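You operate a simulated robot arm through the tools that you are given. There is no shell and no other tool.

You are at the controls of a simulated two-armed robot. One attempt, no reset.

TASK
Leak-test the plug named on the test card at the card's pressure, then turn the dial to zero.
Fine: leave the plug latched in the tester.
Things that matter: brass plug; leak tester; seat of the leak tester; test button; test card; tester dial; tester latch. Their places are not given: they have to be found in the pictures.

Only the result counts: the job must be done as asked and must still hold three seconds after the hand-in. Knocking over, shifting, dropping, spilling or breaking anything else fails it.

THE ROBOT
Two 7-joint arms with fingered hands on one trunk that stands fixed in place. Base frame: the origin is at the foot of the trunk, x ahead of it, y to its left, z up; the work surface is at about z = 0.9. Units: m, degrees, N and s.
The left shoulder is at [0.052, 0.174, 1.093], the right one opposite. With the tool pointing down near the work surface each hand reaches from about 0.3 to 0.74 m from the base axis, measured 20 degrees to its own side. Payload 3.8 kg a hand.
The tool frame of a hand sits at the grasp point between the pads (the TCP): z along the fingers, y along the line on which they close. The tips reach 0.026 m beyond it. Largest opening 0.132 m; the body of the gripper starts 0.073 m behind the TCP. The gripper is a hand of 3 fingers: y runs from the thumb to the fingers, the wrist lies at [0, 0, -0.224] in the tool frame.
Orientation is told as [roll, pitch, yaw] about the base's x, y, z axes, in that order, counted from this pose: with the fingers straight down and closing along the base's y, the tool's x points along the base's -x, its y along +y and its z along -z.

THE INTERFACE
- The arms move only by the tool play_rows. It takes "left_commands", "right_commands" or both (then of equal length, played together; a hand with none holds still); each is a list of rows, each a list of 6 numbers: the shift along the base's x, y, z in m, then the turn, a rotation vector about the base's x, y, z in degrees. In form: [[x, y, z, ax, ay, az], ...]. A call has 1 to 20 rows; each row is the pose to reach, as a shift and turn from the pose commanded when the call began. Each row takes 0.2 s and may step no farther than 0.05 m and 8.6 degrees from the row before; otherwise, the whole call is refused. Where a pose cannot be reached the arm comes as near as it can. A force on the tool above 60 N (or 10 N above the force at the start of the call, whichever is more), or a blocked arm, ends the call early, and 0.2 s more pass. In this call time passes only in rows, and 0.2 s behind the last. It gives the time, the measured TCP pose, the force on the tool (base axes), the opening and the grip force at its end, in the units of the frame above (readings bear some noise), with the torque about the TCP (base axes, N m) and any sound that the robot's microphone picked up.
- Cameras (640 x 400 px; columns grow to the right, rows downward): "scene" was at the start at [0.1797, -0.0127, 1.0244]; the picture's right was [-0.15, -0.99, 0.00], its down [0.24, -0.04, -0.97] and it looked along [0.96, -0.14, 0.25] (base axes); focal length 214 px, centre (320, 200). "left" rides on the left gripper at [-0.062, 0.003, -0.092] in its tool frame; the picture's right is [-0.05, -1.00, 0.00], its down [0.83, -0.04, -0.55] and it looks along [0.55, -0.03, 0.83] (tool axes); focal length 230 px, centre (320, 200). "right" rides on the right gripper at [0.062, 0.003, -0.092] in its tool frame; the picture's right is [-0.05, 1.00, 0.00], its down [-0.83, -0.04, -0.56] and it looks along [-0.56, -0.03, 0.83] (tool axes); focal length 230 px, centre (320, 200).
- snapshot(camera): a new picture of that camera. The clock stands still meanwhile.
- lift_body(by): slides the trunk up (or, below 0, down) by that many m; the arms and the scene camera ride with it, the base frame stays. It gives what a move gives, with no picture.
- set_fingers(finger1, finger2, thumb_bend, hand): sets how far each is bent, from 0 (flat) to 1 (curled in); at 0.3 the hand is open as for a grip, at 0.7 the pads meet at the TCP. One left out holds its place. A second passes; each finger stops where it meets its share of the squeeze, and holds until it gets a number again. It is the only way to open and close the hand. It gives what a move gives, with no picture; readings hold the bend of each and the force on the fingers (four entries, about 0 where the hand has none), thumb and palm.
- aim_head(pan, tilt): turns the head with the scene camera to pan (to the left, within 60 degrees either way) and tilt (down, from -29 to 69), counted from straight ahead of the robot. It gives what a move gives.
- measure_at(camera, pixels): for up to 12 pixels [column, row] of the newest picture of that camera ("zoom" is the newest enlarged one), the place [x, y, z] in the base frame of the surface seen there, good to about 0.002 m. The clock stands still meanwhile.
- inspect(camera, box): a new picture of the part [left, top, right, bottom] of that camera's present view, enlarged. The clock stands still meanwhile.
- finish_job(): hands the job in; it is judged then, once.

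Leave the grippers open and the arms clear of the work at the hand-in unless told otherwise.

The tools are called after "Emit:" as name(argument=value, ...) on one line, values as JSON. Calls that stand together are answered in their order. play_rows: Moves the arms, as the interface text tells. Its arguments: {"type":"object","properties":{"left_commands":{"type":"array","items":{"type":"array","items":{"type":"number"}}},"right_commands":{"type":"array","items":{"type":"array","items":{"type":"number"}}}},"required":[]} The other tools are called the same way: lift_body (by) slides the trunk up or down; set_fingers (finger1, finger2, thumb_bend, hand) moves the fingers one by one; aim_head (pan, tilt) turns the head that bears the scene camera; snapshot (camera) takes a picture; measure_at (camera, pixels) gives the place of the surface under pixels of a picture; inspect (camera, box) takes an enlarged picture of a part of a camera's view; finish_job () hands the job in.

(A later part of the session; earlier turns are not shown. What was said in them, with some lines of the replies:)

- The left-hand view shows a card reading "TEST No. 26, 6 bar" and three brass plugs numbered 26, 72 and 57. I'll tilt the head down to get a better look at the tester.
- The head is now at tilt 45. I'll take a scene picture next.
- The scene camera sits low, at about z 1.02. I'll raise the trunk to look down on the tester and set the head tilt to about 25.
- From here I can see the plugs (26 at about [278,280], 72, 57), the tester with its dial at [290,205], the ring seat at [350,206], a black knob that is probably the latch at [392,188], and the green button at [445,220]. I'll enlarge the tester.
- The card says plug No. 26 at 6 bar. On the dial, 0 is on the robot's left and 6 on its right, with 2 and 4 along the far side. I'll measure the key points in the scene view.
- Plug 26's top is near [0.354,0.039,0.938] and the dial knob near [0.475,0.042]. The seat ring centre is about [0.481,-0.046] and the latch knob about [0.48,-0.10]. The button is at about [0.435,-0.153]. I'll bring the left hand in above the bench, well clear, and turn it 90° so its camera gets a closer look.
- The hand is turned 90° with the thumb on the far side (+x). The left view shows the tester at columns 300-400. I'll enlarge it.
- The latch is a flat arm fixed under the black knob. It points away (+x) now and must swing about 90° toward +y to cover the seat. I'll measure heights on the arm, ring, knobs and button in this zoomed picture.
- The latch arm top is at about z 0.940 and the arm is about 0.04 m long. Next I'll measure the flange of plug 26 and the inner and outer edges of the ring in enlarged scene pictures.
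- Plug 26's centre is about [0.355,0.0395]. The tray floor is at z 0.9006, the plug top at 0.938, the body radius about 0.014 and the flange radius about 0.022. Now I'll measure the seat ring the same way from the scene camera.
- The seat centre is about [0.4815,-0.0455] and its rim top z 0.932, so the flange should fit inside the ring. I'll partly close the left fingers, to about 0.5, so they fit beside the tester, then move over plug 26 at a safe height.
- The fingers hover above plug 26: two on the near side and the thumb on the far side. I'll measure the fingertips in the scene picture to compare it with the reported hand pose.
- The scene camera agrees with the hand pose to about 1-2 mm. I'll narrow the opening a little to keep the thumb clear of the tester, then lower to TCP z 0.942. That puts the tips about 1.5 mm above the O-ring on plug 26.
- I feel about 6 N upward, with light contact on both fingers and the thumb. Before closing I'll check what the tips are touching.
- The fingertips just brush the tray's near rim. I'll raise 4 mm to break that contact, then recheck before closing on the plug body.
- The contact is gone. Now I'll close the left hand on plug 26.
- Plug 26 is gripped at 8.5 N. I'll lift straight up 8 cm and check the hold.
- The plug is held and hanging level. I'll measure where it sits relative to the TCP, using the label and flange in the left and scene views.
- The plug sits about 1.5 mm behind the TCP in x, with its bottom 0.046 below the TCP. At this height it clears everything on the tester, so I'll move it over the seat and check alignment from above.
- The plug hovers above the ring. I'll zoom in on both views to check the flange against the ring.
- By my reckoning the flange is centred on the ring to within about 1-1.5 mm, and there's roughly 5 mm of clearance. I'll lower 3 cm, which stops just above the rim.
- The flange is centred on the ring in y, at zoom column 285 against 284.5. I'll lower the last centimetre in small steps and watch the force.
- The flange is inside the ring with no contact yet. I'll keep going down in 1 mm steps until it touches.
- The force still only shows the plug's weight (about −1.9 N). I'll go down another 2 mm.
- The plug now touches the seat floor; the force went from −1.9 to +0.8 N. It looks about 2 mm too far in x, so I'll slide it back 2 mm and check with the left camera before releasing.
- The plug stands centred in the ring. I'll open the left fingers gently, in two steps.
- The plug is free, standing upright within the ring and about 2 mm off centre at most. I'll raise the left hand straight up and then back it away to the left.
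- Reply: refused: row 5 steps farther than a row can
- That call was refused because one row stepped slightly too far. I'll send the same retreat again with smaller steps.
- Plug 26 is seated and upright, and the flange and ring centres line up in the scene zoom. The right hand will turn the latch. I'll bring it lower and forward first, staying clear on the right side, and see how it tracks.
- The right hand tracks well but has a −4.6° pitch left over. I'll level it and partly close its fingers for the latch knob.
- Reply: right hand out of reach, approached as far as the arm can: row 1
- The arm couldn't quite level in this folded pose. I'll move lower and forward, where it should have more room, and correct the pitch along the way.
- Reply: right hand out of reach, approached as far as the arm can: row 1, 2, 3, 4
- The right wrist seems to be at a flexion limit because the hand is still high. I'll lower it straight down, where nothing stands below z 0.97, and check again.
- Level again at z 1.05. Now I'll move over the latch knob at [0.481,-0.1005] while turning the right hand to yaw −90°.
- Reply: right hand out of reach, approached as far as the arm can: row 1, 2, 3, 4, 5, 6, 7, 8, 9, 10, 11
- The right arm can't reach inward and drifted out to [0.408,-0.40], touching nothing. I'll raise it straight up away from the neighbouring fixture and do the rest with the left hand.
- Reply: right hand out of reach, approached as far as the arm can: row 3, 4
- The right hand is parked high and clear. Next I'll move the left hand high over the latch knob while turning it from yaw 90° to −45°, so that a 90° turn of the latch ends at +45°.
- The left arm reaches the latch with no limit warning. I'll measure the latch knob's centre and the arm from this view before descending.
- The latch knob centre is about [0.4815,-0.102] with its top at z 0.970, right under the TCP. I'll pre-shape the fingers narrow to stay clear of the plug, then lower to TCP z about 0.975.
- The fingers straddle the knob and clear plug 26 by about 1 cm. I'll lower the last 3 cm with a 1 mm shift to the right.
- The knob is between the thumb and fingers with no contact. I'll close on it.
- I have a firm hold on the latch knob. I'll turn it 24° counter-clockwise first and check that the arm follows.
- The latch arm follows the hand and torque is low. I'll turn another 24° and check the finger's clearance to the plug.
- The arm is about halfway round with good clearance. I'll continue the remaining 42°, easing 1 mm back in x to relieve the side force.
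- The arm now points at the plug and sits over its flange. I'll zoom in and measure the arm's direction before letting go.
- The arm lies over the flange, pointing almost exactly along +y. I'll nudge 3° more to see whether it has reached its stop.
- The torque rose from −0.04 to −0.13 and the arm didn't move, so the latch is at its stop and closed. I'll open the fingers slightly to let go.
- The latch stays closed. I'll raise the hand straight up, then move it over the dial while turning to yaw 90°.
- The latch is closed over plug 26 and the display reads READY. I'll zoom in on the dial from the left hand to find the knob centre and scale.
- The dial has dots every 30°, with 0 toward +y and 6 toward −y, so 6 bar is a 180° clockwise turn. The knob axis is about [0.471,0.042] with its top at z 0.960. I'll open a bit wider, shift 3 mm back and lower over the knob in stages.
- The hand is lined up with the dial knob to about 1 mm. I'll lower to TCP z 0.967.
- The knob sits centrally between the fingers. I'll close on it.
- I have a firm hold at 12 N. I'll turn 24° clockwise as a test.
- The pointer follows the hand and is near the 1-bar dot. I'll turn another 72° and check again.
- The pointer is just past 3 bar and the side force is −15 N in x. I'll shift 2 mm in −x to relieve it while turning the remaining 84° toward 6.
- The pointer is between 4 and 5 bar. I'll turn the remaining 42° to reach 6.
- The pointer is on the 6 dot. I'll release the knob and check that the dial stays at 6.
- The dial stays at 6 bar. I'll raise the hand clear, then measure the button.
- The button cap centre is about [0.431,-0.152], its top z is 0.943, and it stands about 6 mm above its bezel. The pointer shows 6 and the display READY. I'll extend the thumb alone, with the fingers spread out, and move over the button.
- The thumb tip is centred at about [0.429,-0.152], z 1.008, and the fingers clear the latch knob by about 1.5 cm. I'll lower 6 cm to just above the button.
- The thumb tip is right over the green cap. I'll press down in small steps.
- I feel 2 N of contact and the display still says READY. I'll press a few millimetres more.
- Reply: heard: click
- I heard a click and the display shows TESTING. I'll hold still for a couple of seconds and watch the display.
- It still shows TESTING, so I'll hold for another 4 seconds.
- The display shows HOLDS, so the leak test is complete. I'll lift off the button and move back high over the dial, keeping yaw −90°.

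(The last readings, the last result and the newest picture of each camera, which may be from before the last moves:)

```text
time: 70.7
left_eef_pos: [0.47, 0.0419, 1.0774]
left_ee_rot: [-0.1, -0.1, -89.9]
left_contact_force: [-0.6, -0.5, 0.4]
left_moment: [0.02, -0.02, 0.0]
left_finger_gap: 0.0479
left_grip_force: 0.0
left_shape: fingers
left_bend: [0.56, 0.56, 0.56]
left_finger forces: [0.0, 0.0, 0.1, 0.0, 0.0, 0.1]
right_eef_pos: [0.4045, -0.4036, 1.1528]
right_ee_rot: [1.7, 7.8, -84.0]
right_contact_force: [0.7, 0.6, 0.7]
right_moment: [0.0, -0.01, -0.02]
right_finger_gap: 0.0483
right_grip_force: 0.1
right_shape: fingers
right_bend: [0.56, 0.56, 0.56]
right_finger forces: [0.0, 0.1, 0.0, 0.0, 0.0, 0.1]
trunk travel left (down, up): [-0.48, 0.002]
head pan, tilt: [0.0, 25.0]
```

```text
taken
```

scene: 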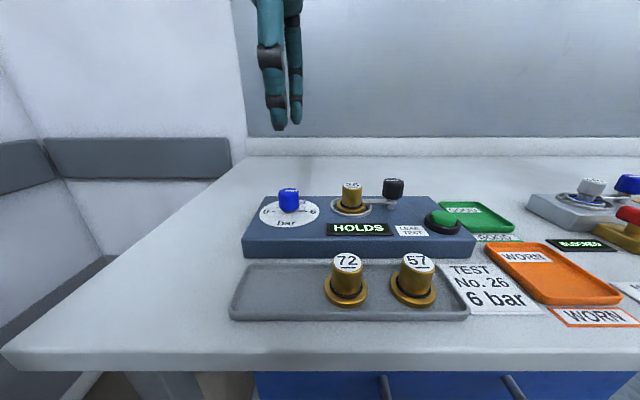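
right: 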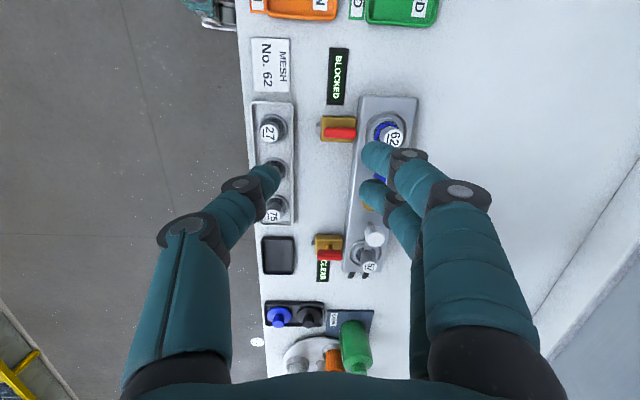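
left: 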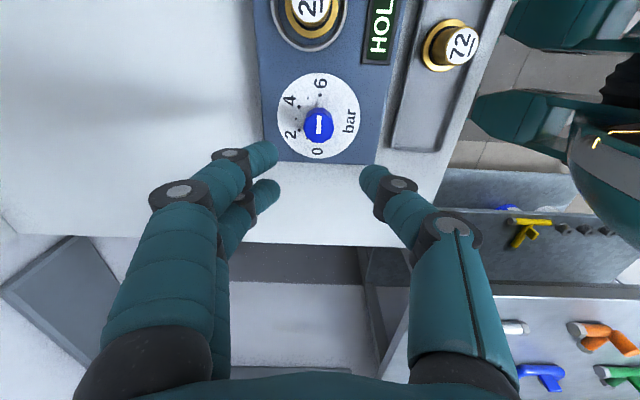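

HOLDS is still shown and the dial is at 6. The hand is back over the dial knob in the earlier release position, so I'll lower to TCP z about 0.967.

Emit:
play_rows(left_commands=[[0, 0, -0.03, 0, 0, 0], [0, 0, -0.06, 0, 0, 0], [0, 0, -0.08, 0, 0, 0], [0, 0, -0.095, 0, 0, 0], [0, 0, -0.105, 0, 0, 0], [0, 0, -0.11, 0, 0, 0]])

Emit:
inspect(camera="left", box=[230, 80, 430, 240])

Emit:
inspect(camera="scene", box=[230, 130, 370, 230])

```text
time: 72.1
left_eef_pos: [0.4701, 0.0418, 0.9696]
left_ee_rot: [-0.2, 0.0, -90.0]
left_contact_force: [-0.8, 0.5, -0.1]
left_moment: [0.0, -0.01, 0.0]
left_finger_gap: 0.0479
left_grip_force: 0.1
left_shape: fingers
left_bend: [0.56, 0.56, 0.56]
left_finger forces: [0.1, 0.0, 0.0, 0.1, 0.1, 0.0]
right_eef_pos: [0.4052, -0.4044, 1.1532]
right_ee_rot: [1.7, 7.8, -84.0]
right_contact_force: [-0.1, -0.3, 0.6]
right_moment: [0.02, -0.01, -0.03]
right_finger_gap: 0.0484
right_grip_force: 0.1
right_shape: fingers
right_bend: [0.56, 0.56, 0.56]
right_finger forces: [0.0, 0.0, 0.1, 0.0, 0.1, 0.1]
trunk travel left (down, up): [-0.48, 0.002]
head pan, tilt: [0.0, 25.0]
```

```text
2.50 times, centred on (330, 160) of left
```

zoom: 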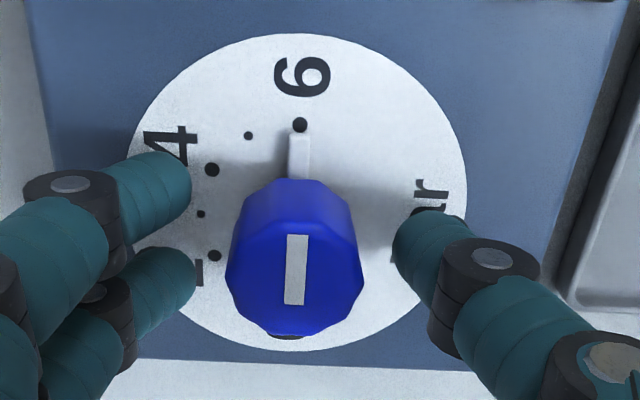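

```text
4.00 times, centred on (300, 180) of scene
```

zoom: 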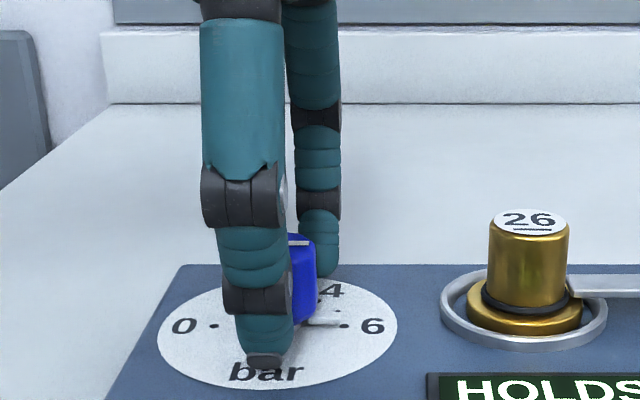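

The knob is centred between the fingers again. I'll close on it.

Emit:
set_fingers(hand="left", finger1=0.72, finger2=0.72, thumb_bend=0.72)

Emit:
play_rows(left_commands=[[0, 0, 0, 0, 0, 7], [0, 0, 0, 0, 0, 14], [0, 0, 0, 0, 0, 21], [0, 0, 0, 0, 0, 28], [0, 0, 0, 0, 0, 35], [0, 0, 0, 0, 0, 42]])

Emit:
inspect(camera="left", box=[230, 80, 430, 240])

```text
time: 73.1
left_eef_pos: [0.4703, 0.0423, 0.9664]
left_ee_rot: [-0.2, -0.1, -90.0]
left_contact_force: [-0.6, -0.4, -5.9]
left_moment: [0.01, 0.04, 0.0]
left_finger_gap: 0.0221
left_grip_force: 11.8
left_shape: fingers
left_bend: [0.67, 0.67, 0.66]
left_finger forces: [5.5, 6.2, 0.1, 0.1, 12.3, 0.1]
right_eef_pos: [0.4065, -0.4029, 1.154]
right_ee_rot: [1.7, 7.8, -84.0]
right_contact_force: [0.2, -0.2, -0.4]
right_moment: [0.04, -0.03, 0.0]
right_finger_gap: 0.0484
right_grip_force: 0.1
right_shape: fingers
right_bend: [0.56, 0.56, 0.56]
right_finger forces: [0.0, 0.0, 0.1, 0.1, 0.0, 0.1]
trunk travel left (down, up): [-0.48, 0.002]
head pan, tilt: [0.0, 25.0]
```

```text
time: 74.5
left_eef_pos: [0.4704, 0.0434, 0.9674]
left_ee_rot: [0.0, 0.0, -47.7]
left_contact_force: [-0.5, 0.2, -9.7]
left_moment: [-0.01, 0.01, 0.01]
left_finger_gap: 0.0222
left_grip_force: 11.6
left_shape: fingers
left_bend: [0.67, 0.67, 0.66]
left_finger forces: [5.7, 6.2, 0.1, 0.1, 11.3, 0.0]
right_eef_pos: [0.4047, -0.4043, 1.1533]
right_ee_rot: [1.8, 7.7, -84.0]
right_contact_force: [0.4, -0.2, 0.4]
right_moment: [0.01, 0.02, 0.02]
right_finger_gap: 0.0483
right_grip_force: 0.0
right_shape: fingers
right_bend: [0.56, 0.56, 0.56]
right_finger forces: [0.0, 0.0, 0.0, 0.1, 0.1, 0.0]
trunk travel left (down, up): [-0.48, 0.002]
head pan, tilt: [0.0, 25.0]
```

```text
2.50 times, centred on (330, 160) of left
```

zoom: 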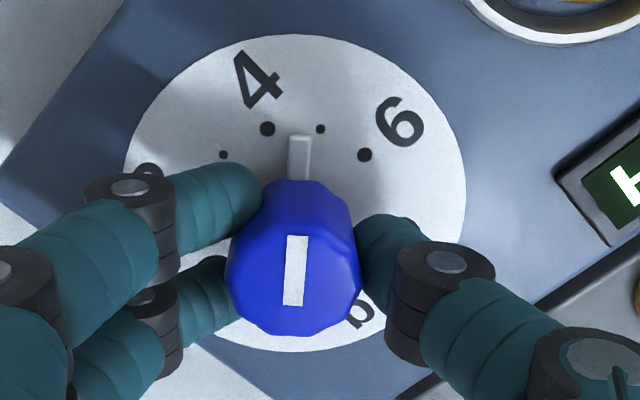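

The dial turns back smoothly and is between 4 and 5, with low side force. I'll turn another 96° counter-clockwise.

Emit:
play_rows(left_commands=[[0, 0, 0, 0, 0, 8], [0, 0, 0, 0, 0, 16], [0, 0, 0, 0, 0, 24], [0, 0, 0, 0, 0, 32], [0, 0, 0, 0, 0, 40], [0, 0, 0, 0, 0, 48], [0, 0, 0, 0, 0, 56], [0, 0, 0, 0, 0, 64], [0, 0, 0, 0, 0, 72], [0, 0, 0, 0, 0, 80], [0, 0, 0, 0, 0, 88], [0, 0, 0, 0, 0, 96]])

Emit:
inspect(camera="left", box=[230, 80, 430, 240])

```text
time: 77.1
left_eef_pos: [0.4703, 0.0427, 0.9676]
left_ee_rot: [0.1, 0.0, 48.2]
left_contact_force: [3.7, 3.9, -7.7]
left_moment: [0.09, -0.06, -0.03]
left_finger_gap: 0.0223
left_grip_force: 12.0
left_shape: fingers
left_bend: [0.67, 0.67, 0.66]
left_finger forces: [7.7, 5.2, 0.0, 0.0, 11.1, 0.0]
right_eef_pos: [0.4067, -0.4031, 1.1534]
right_ee_rot: [1.7, 7.7, -84.0]
right_contact_force: [0.0, 0.5, 0.4]
right_moment: [-0.02, 0.03, -0.01]
right_finger_gap: 0.048
right_grip_force: 0.0
right_shape: fingers
right_bend: [0.56, 0.56, 0.56]
right_finger forces: [0.0, 0.0, 0.1, 0.0, 0.0, 0.0]
trunk travel left (down, up): [-0.48, 0.002]
head pan, tilt: [0.0, 25.0]
```

```text
2.50 times, centred on (330, 160) of left
```

zoom: 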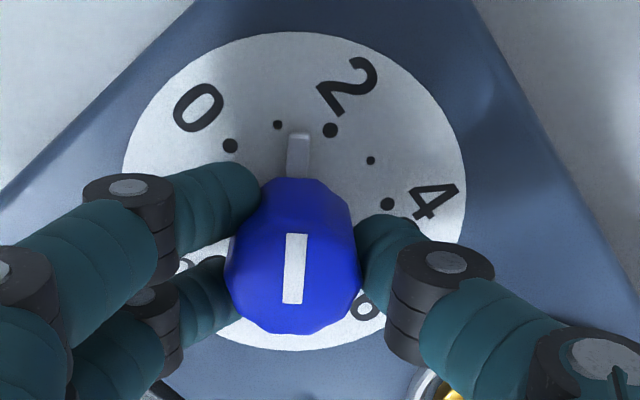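

The pointer is between 2 and 1. I'll turn the last 42° to reach 0.

Emit:
play_rows(left_commands=[[0, 0, 0, 0, 0, 7], [0, 0, 0, 0, 0, 14], [0, 0, 0, 0, 0, 21], [0, 0, 0, 0, 0, 28], [0, 0, 0, 0, 0, 35], [0, 0, 0, 0, 0, 42]])

Emit:
inspect(camera="left", box=[230, 80, 430, 240])

```text
time: 78.5
left_eef_pos: [0.4707, 0.0432, 0.9681]
left_ee_rot: [0.0, 0.0, 90.2]
left_contact_force: [1.4, 5.4, -6.7]
left_moment: [0.1, -0.08, 0.0]
left_finger_gap: 0.0227
left_grip_force: 11.7
left_shape: fingers
left_bend: [0.67, 0.67, 0.66]
left_finger forces: [7.7, 4.9, 0.0, 0.0, 11.9, 0.0]
right_eef_pos: [0.405, -0.4034, 1.1537]
right_ee_rot: [1.7, 7.8, -84.0]
right_contact_force: [-0.6, -0.4, 0.9]
right_moment: [0.02, -0.05, 0.01]
right_finger_gap: 0.0481
right_grip_force: 0.0
right_shape: fingers
right_bend: [0.56, 0.56, 0.56]
right_finger forces: [0.1, 0.0, 0.1, 0.1, 0.1, 0.0]
trunk travel left (down, up): [-0.48, 0.002]
head pan, tilt: [0.0, 25.0]
```

```text
2.50 times, centred on (330, 160) of left
```

zoom: 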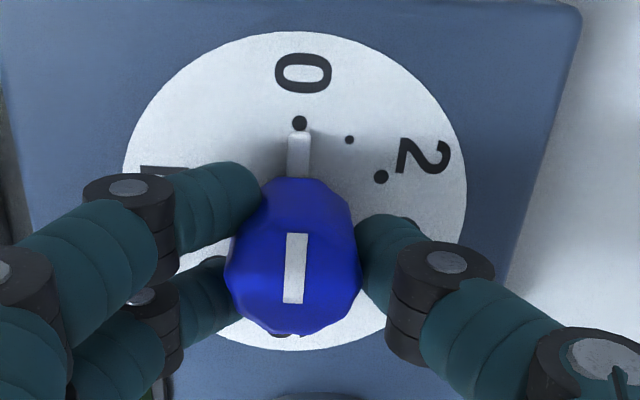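

The pointer sits on the 0 dot but may be 1–2° short. I'll nudge 2° more and watch the torque for the zero stop.

Emit:
play_rows(left_commands=[[0, 0, 0, 0, 0, 1], [0, 0, 0, 0, 0, 2]])

Emit:
inspect(camera="left", box=[270, 80, 370, 160])

```text
time: 79.1
left_eef_pos: [0.4693, 0.0435, 0.9669]
left_ee_rot: [0.0, 0.0, 92.1]
left_contact_force: [0.7, 6.6, -7.3]
left_moment: [0.17, -0.07, -0.07]
left_finger_gap: 0.0224
left_grip_force: 13.0
left_shape: fingers
left_bend: [0.67, 0.68, 0.66]
left_finger forces: [9.3, 4.7, 0.0, 0.0, 11.9, 0.0]
right_eef_pos: [0.4046, -0.4026, 1.1536]
right_ee_rot: [1.7, 7.7, -84.0]
right_contact_force: [-0.3, 0.5, -0.3]
right_moment: [0.0, -0.02, 0.01]
right_finger_gap: 0.0481
right_grip_force: 0.0
right_shape: fingers
right_bend: [0.56, 0.56, 0.56]
right_finger forces: [0.1, 0.1, 0.0, 0.0, 0.0, 0.1]
trunk travel left (down, up): [-0.48, 0.002]
head pan, tilt: [0.0, 25.0]
```

```text
5.00 times, centred on (320, 120) of left
```

zoom: 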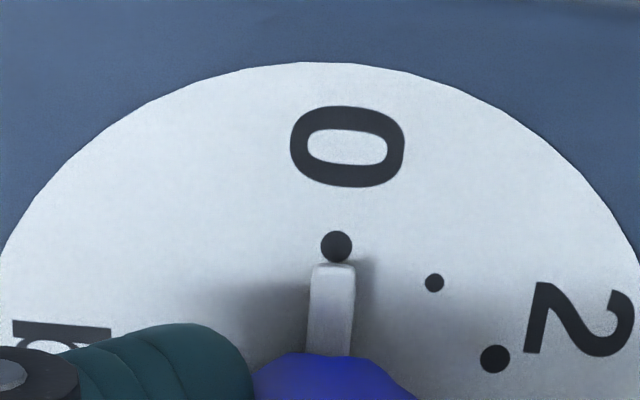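

The torque rose to −0.07, so the dial is at its zero stop with the pointer on the 0 dot. I'll release the knob, raise the hand and check.

Emit:
set_fingers(hand="left", finger1=0.56, finger2=0.56, thumb_bend=0.56)

Emit:
play_rows(left_commands=[[0, 0, 0.015, 0, 0, 0], [0, 0, 0.04, 0, 0, 0], [0, 0, 0.075, 0, 0, 0], [0, 0, 0.11, 0, 0, 0]])

Emit:
inspect(camera="left", box=[265, 65, 375, 165])

Emit:
inspect(camera="scene", box=[240, 160, 440, 260])

```text
time: 80.1
left_eef_pos: [0.47, 0.0422, 0.9674]
left_ee_rot: [-0.1, 0.0, 92.0]
left_contact_force: [-0.2, -0.8, 1.1]
left_moment: [-0.02, 0.02, 0.01]
left_finger_gap: 0.0476
left_grip_force: 0.1
left_shape: fingers
left_bend: [0.56, 0.56, 0.56]
left_finger forces: [0.0, 0.1, 0.1, 0.1, 0.1, 0.0]
right_eef_pos: [0.4046, -0.4023, 1.1533]
right_ee_rot: [1.6, 7.9, -84.0]
right_contact_force: [1.0, 0.3, 0.5]
right_moment: [0.02, -0.02, 0.01]
right_finger_gap: 0.0482
right_grip_force: 0.1
right_shape: fingers
right_bend: [0.56, 0.56, 0.56]
right_finger forces: [0.1, 0.0, 0.0, 0.0, 0.1, 0.0]
trunk travel left (down, up): [-0.48, 0.002]
head pan, tilt: [0.0, 25.0]
```

```text
time: 81.1
left_eef_pos: [0.4691, 0.0427, 1.0783]
left_ee_rot: [-0.1, 0.0, 91.9]
left_contact_force: [0.9, -0.4, -0.6]
left_moment: [0.04, -0.01, -0.02]
left_finger_gap: 0.0473
left_grip_force: 0.2
left_shape: fingers
left_bend: [0.56, 0.56, 0.56]
left_finger forces: [0.1, 0.0, 0.0, 0.1, 0.0, 0.1]
right_eef_pos: [0.4046, -0.4038, 1.1542]
right_ee_rot: [1.8, 7.8, -84.1]
right_contact_force: [0.3, 1.1, -0.8]
right_moment: [-0.02, 0.01, 0.02]
right_finger_gap: 0.0481
right_grip_force: 0.1
right_shape: fingers
right_bend: [0.56, 0.56, 0.56]
right_finger forces: [0.0, 0.1, 0.1, 0.0, 0.1, 0.0]
trunk travel left (down, up): [-0.48, 0.002]
head pan, tilt: [0.0, 25.0]
```

```text
4.00 times, centred on (320, 115) of left
```

zoom: 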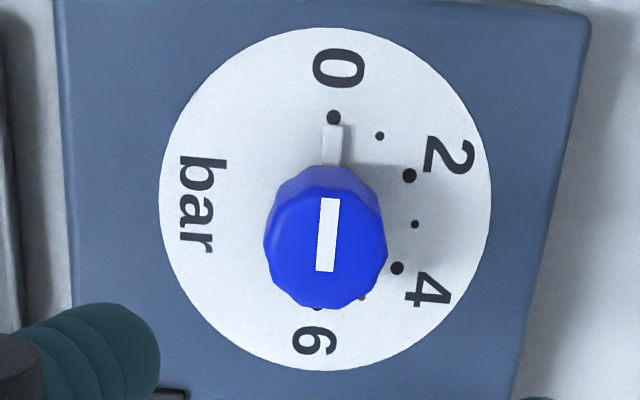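

```text
3.20 times, centred on (340, 210) of scene
```

zoom: 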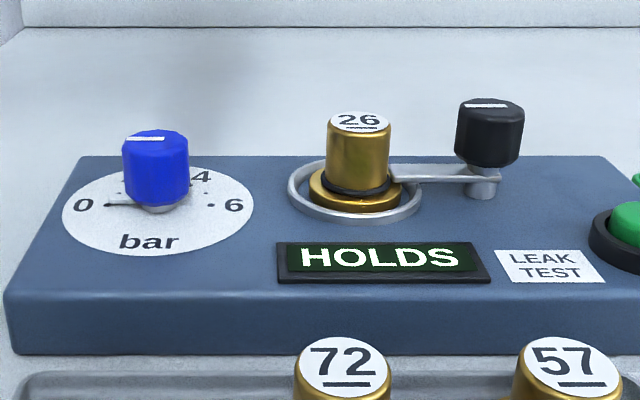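

The dial is at 0, the display reads HOLDS and the plug is latched. I'll move the left hand up and away to the left, then open both hands fully in clear air.

Emit:
play_rows(left_commands=[[0, 0.02, 0.03, 0, 0, 0], [-0.01, 0.05, 0.05, 0, 0, 0], [-0.02, 0.085, 0.065, 0, 0, 0], [-0.03, 0.12, 0.08, 0, 0, 0], [-0.04, 0.15, 0.09, 0, 0, 0]])

Emit:
set_fingers(hand="left", finger1=0.3, finger2=0.3, thumb_bend=0.3)

Emit:
set_fingers(hand="right", finger1=0.3, finger2=0.3, thumb_bend=0.3)

Emit:
snapshot(camera="scene")

Emit:
snapshot(camera="left")

Emit:
snapshot(camera="right")

```text
time: 82.3
left_eef_pos: [0.4291, 0.1927, 1.167]
left_ee_rot: [-0.1, 0.0, 92.0]
left_contact_force: [0.1, -0.1, -1.2]
left_moment: [0.01, 0.01, 0.02]
left_finger_gap: 0.0469
left_grip_force: 0.1
left_shape: fingers
left_bend: [0.56, 0.56, 0.56]
left_finger forces: [0.0, 0.0, 0.1, 0.0, 0.0, 0.0]
right_eef_pos: [0.4038, -0.4029, 1.154]
right_ee_rot: [1.8, 7.7, -84.1]
right_contact_force: [0.1, -0.8, 0.6]
right_moment: [-0.03, 0.03, 0.03]
right_finger_gap: 0.0483
right_grip_force: 0.0
right_shape: fingers
right_bend: [0.56, 0.56, 0.56]
right_finger forces: [0.0, 0.0, 0.0, 0.1, 0.0, 0.1]
trunk travel left (down, up): [-0.48, 0.002]
head pan, tilt: [0.0, 25.0]
```

```text
time: 83.3
left_eef_pos: [0.4304, 0.192, 1.1677]
left_ee_rot: [-0.1, 0.0, 92.1]
left_contact_force: [-0.6, -0.4, 0.0]
left_moment: [-0.03, -0.01, -0.01]
left_finger_gap: 0.134
left_grip_force: 0.0
left_shape: fingers
left_bend: [0.3, 0.3, 0.3]
left_finger forces: [0.0, 0.0, 0.1, 0.0, 0.0, 0.1]
right_eef_pos: [0.4054, -0.404, 1.1541]
right_ee_rot: [1.7, 7.8, -84.0]
right_contact_force: [0.6, -0.3, -0.1]
right_moment: [0.01, -0.03, 0.0]
right_finger_gap: 0.0482
right_grip_force: 0.0
right_shape: fingers
right_bend: [0.56, 0.56, 0.56]
right_finger forces: [0.0, 0.1, 0.0, 0.0, 0.0, 0.1]
trunk travel left (down, up): [-0.48, 0.002]
head pan, tilt: [0.0, 25.0]
```

```text
time: 84.3
left_eef_pos: [0.4299, 0.193, 1.1669]
left_ee_rot: [-0.1, -0.1, 92.0]
left_contact_force: [0.7, -1.1, 0.0]
left_moment: [-0.02, 0.0, -0.01]
left_finger_gap: 0.134
left_grip_force: 0.0
left_shape: fingers
left_bend: [0.3, 0.3, 0.3]
left_finger forces: [0.1, 0.1, 0.0, 0.1, 0.0, 0.0]
right_eef_pos: [0.405, -0.4038, 1.1533]
right_ee_rot: [1.7, 7.8, -84.0]
right_contact_force: [0.0, 0.5, 0.4]
right_moment: [-0.02, 0.02, 0.01]
right_finger_gap: 0.1338
right_grip_force: 0.0
right_shape: fingers
right_bend: [0.3, 0.3, 0.3]
right_finger forces: [0.0, 0.0, 0.1, 0.1, 0.0, 0.1]
trunk travel left (down, up): [-0.48, 0.002]
head pan, tilt: [0.0, 25.0]
```

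```text
taken
```

scene: 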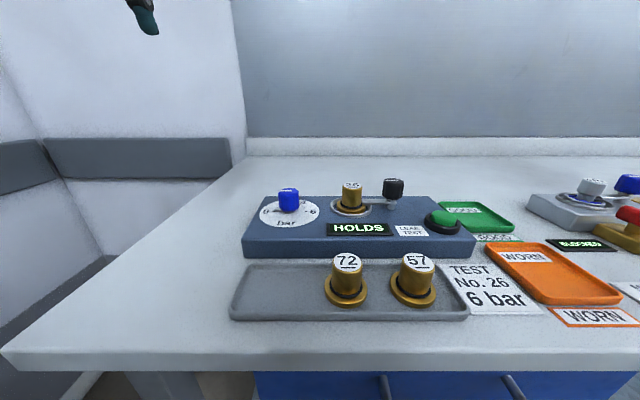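

```text
taken
```

left: 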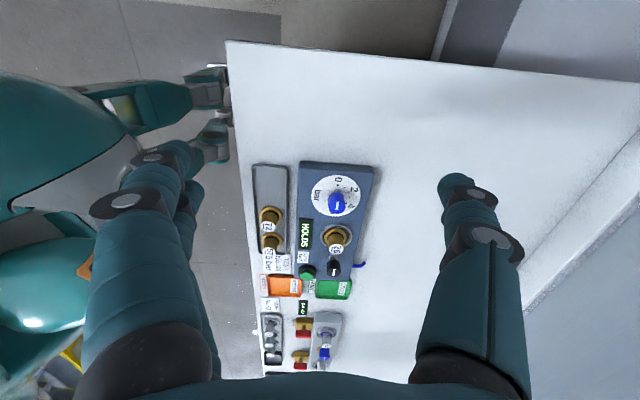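

```text
taken
```

right: 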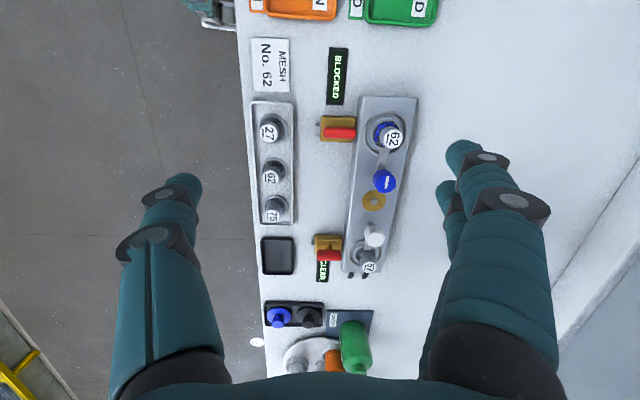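

Final check:
- Plug 26 is latched in the tester and the display shows HOLDS after a test at 6 bar.
- The dial is back at 0.
- The other plugs and fixtures are untouched.
- Both hands are open and clear of the work.

I'm handing the job in.

Emit:
finish_job()

```text
The job is handed in.
```

Plug No. 26 passed its leak test at 6 bar: the tester showed HOLDS. I then turned the dial back to its zero stop, and the pointer sits on the 0 mark.

The plug is still latched in the tester, as you allowed. In the last pictures the other plugs and the neighbouring fixture look unchanged, and both hands are open and clear of the work.

I used only the left hand on the tester. The right arm couldn't reach in that far, and on the first try it drifted out over the neighbouring fixture. It touched nothing there and is now parked above it.
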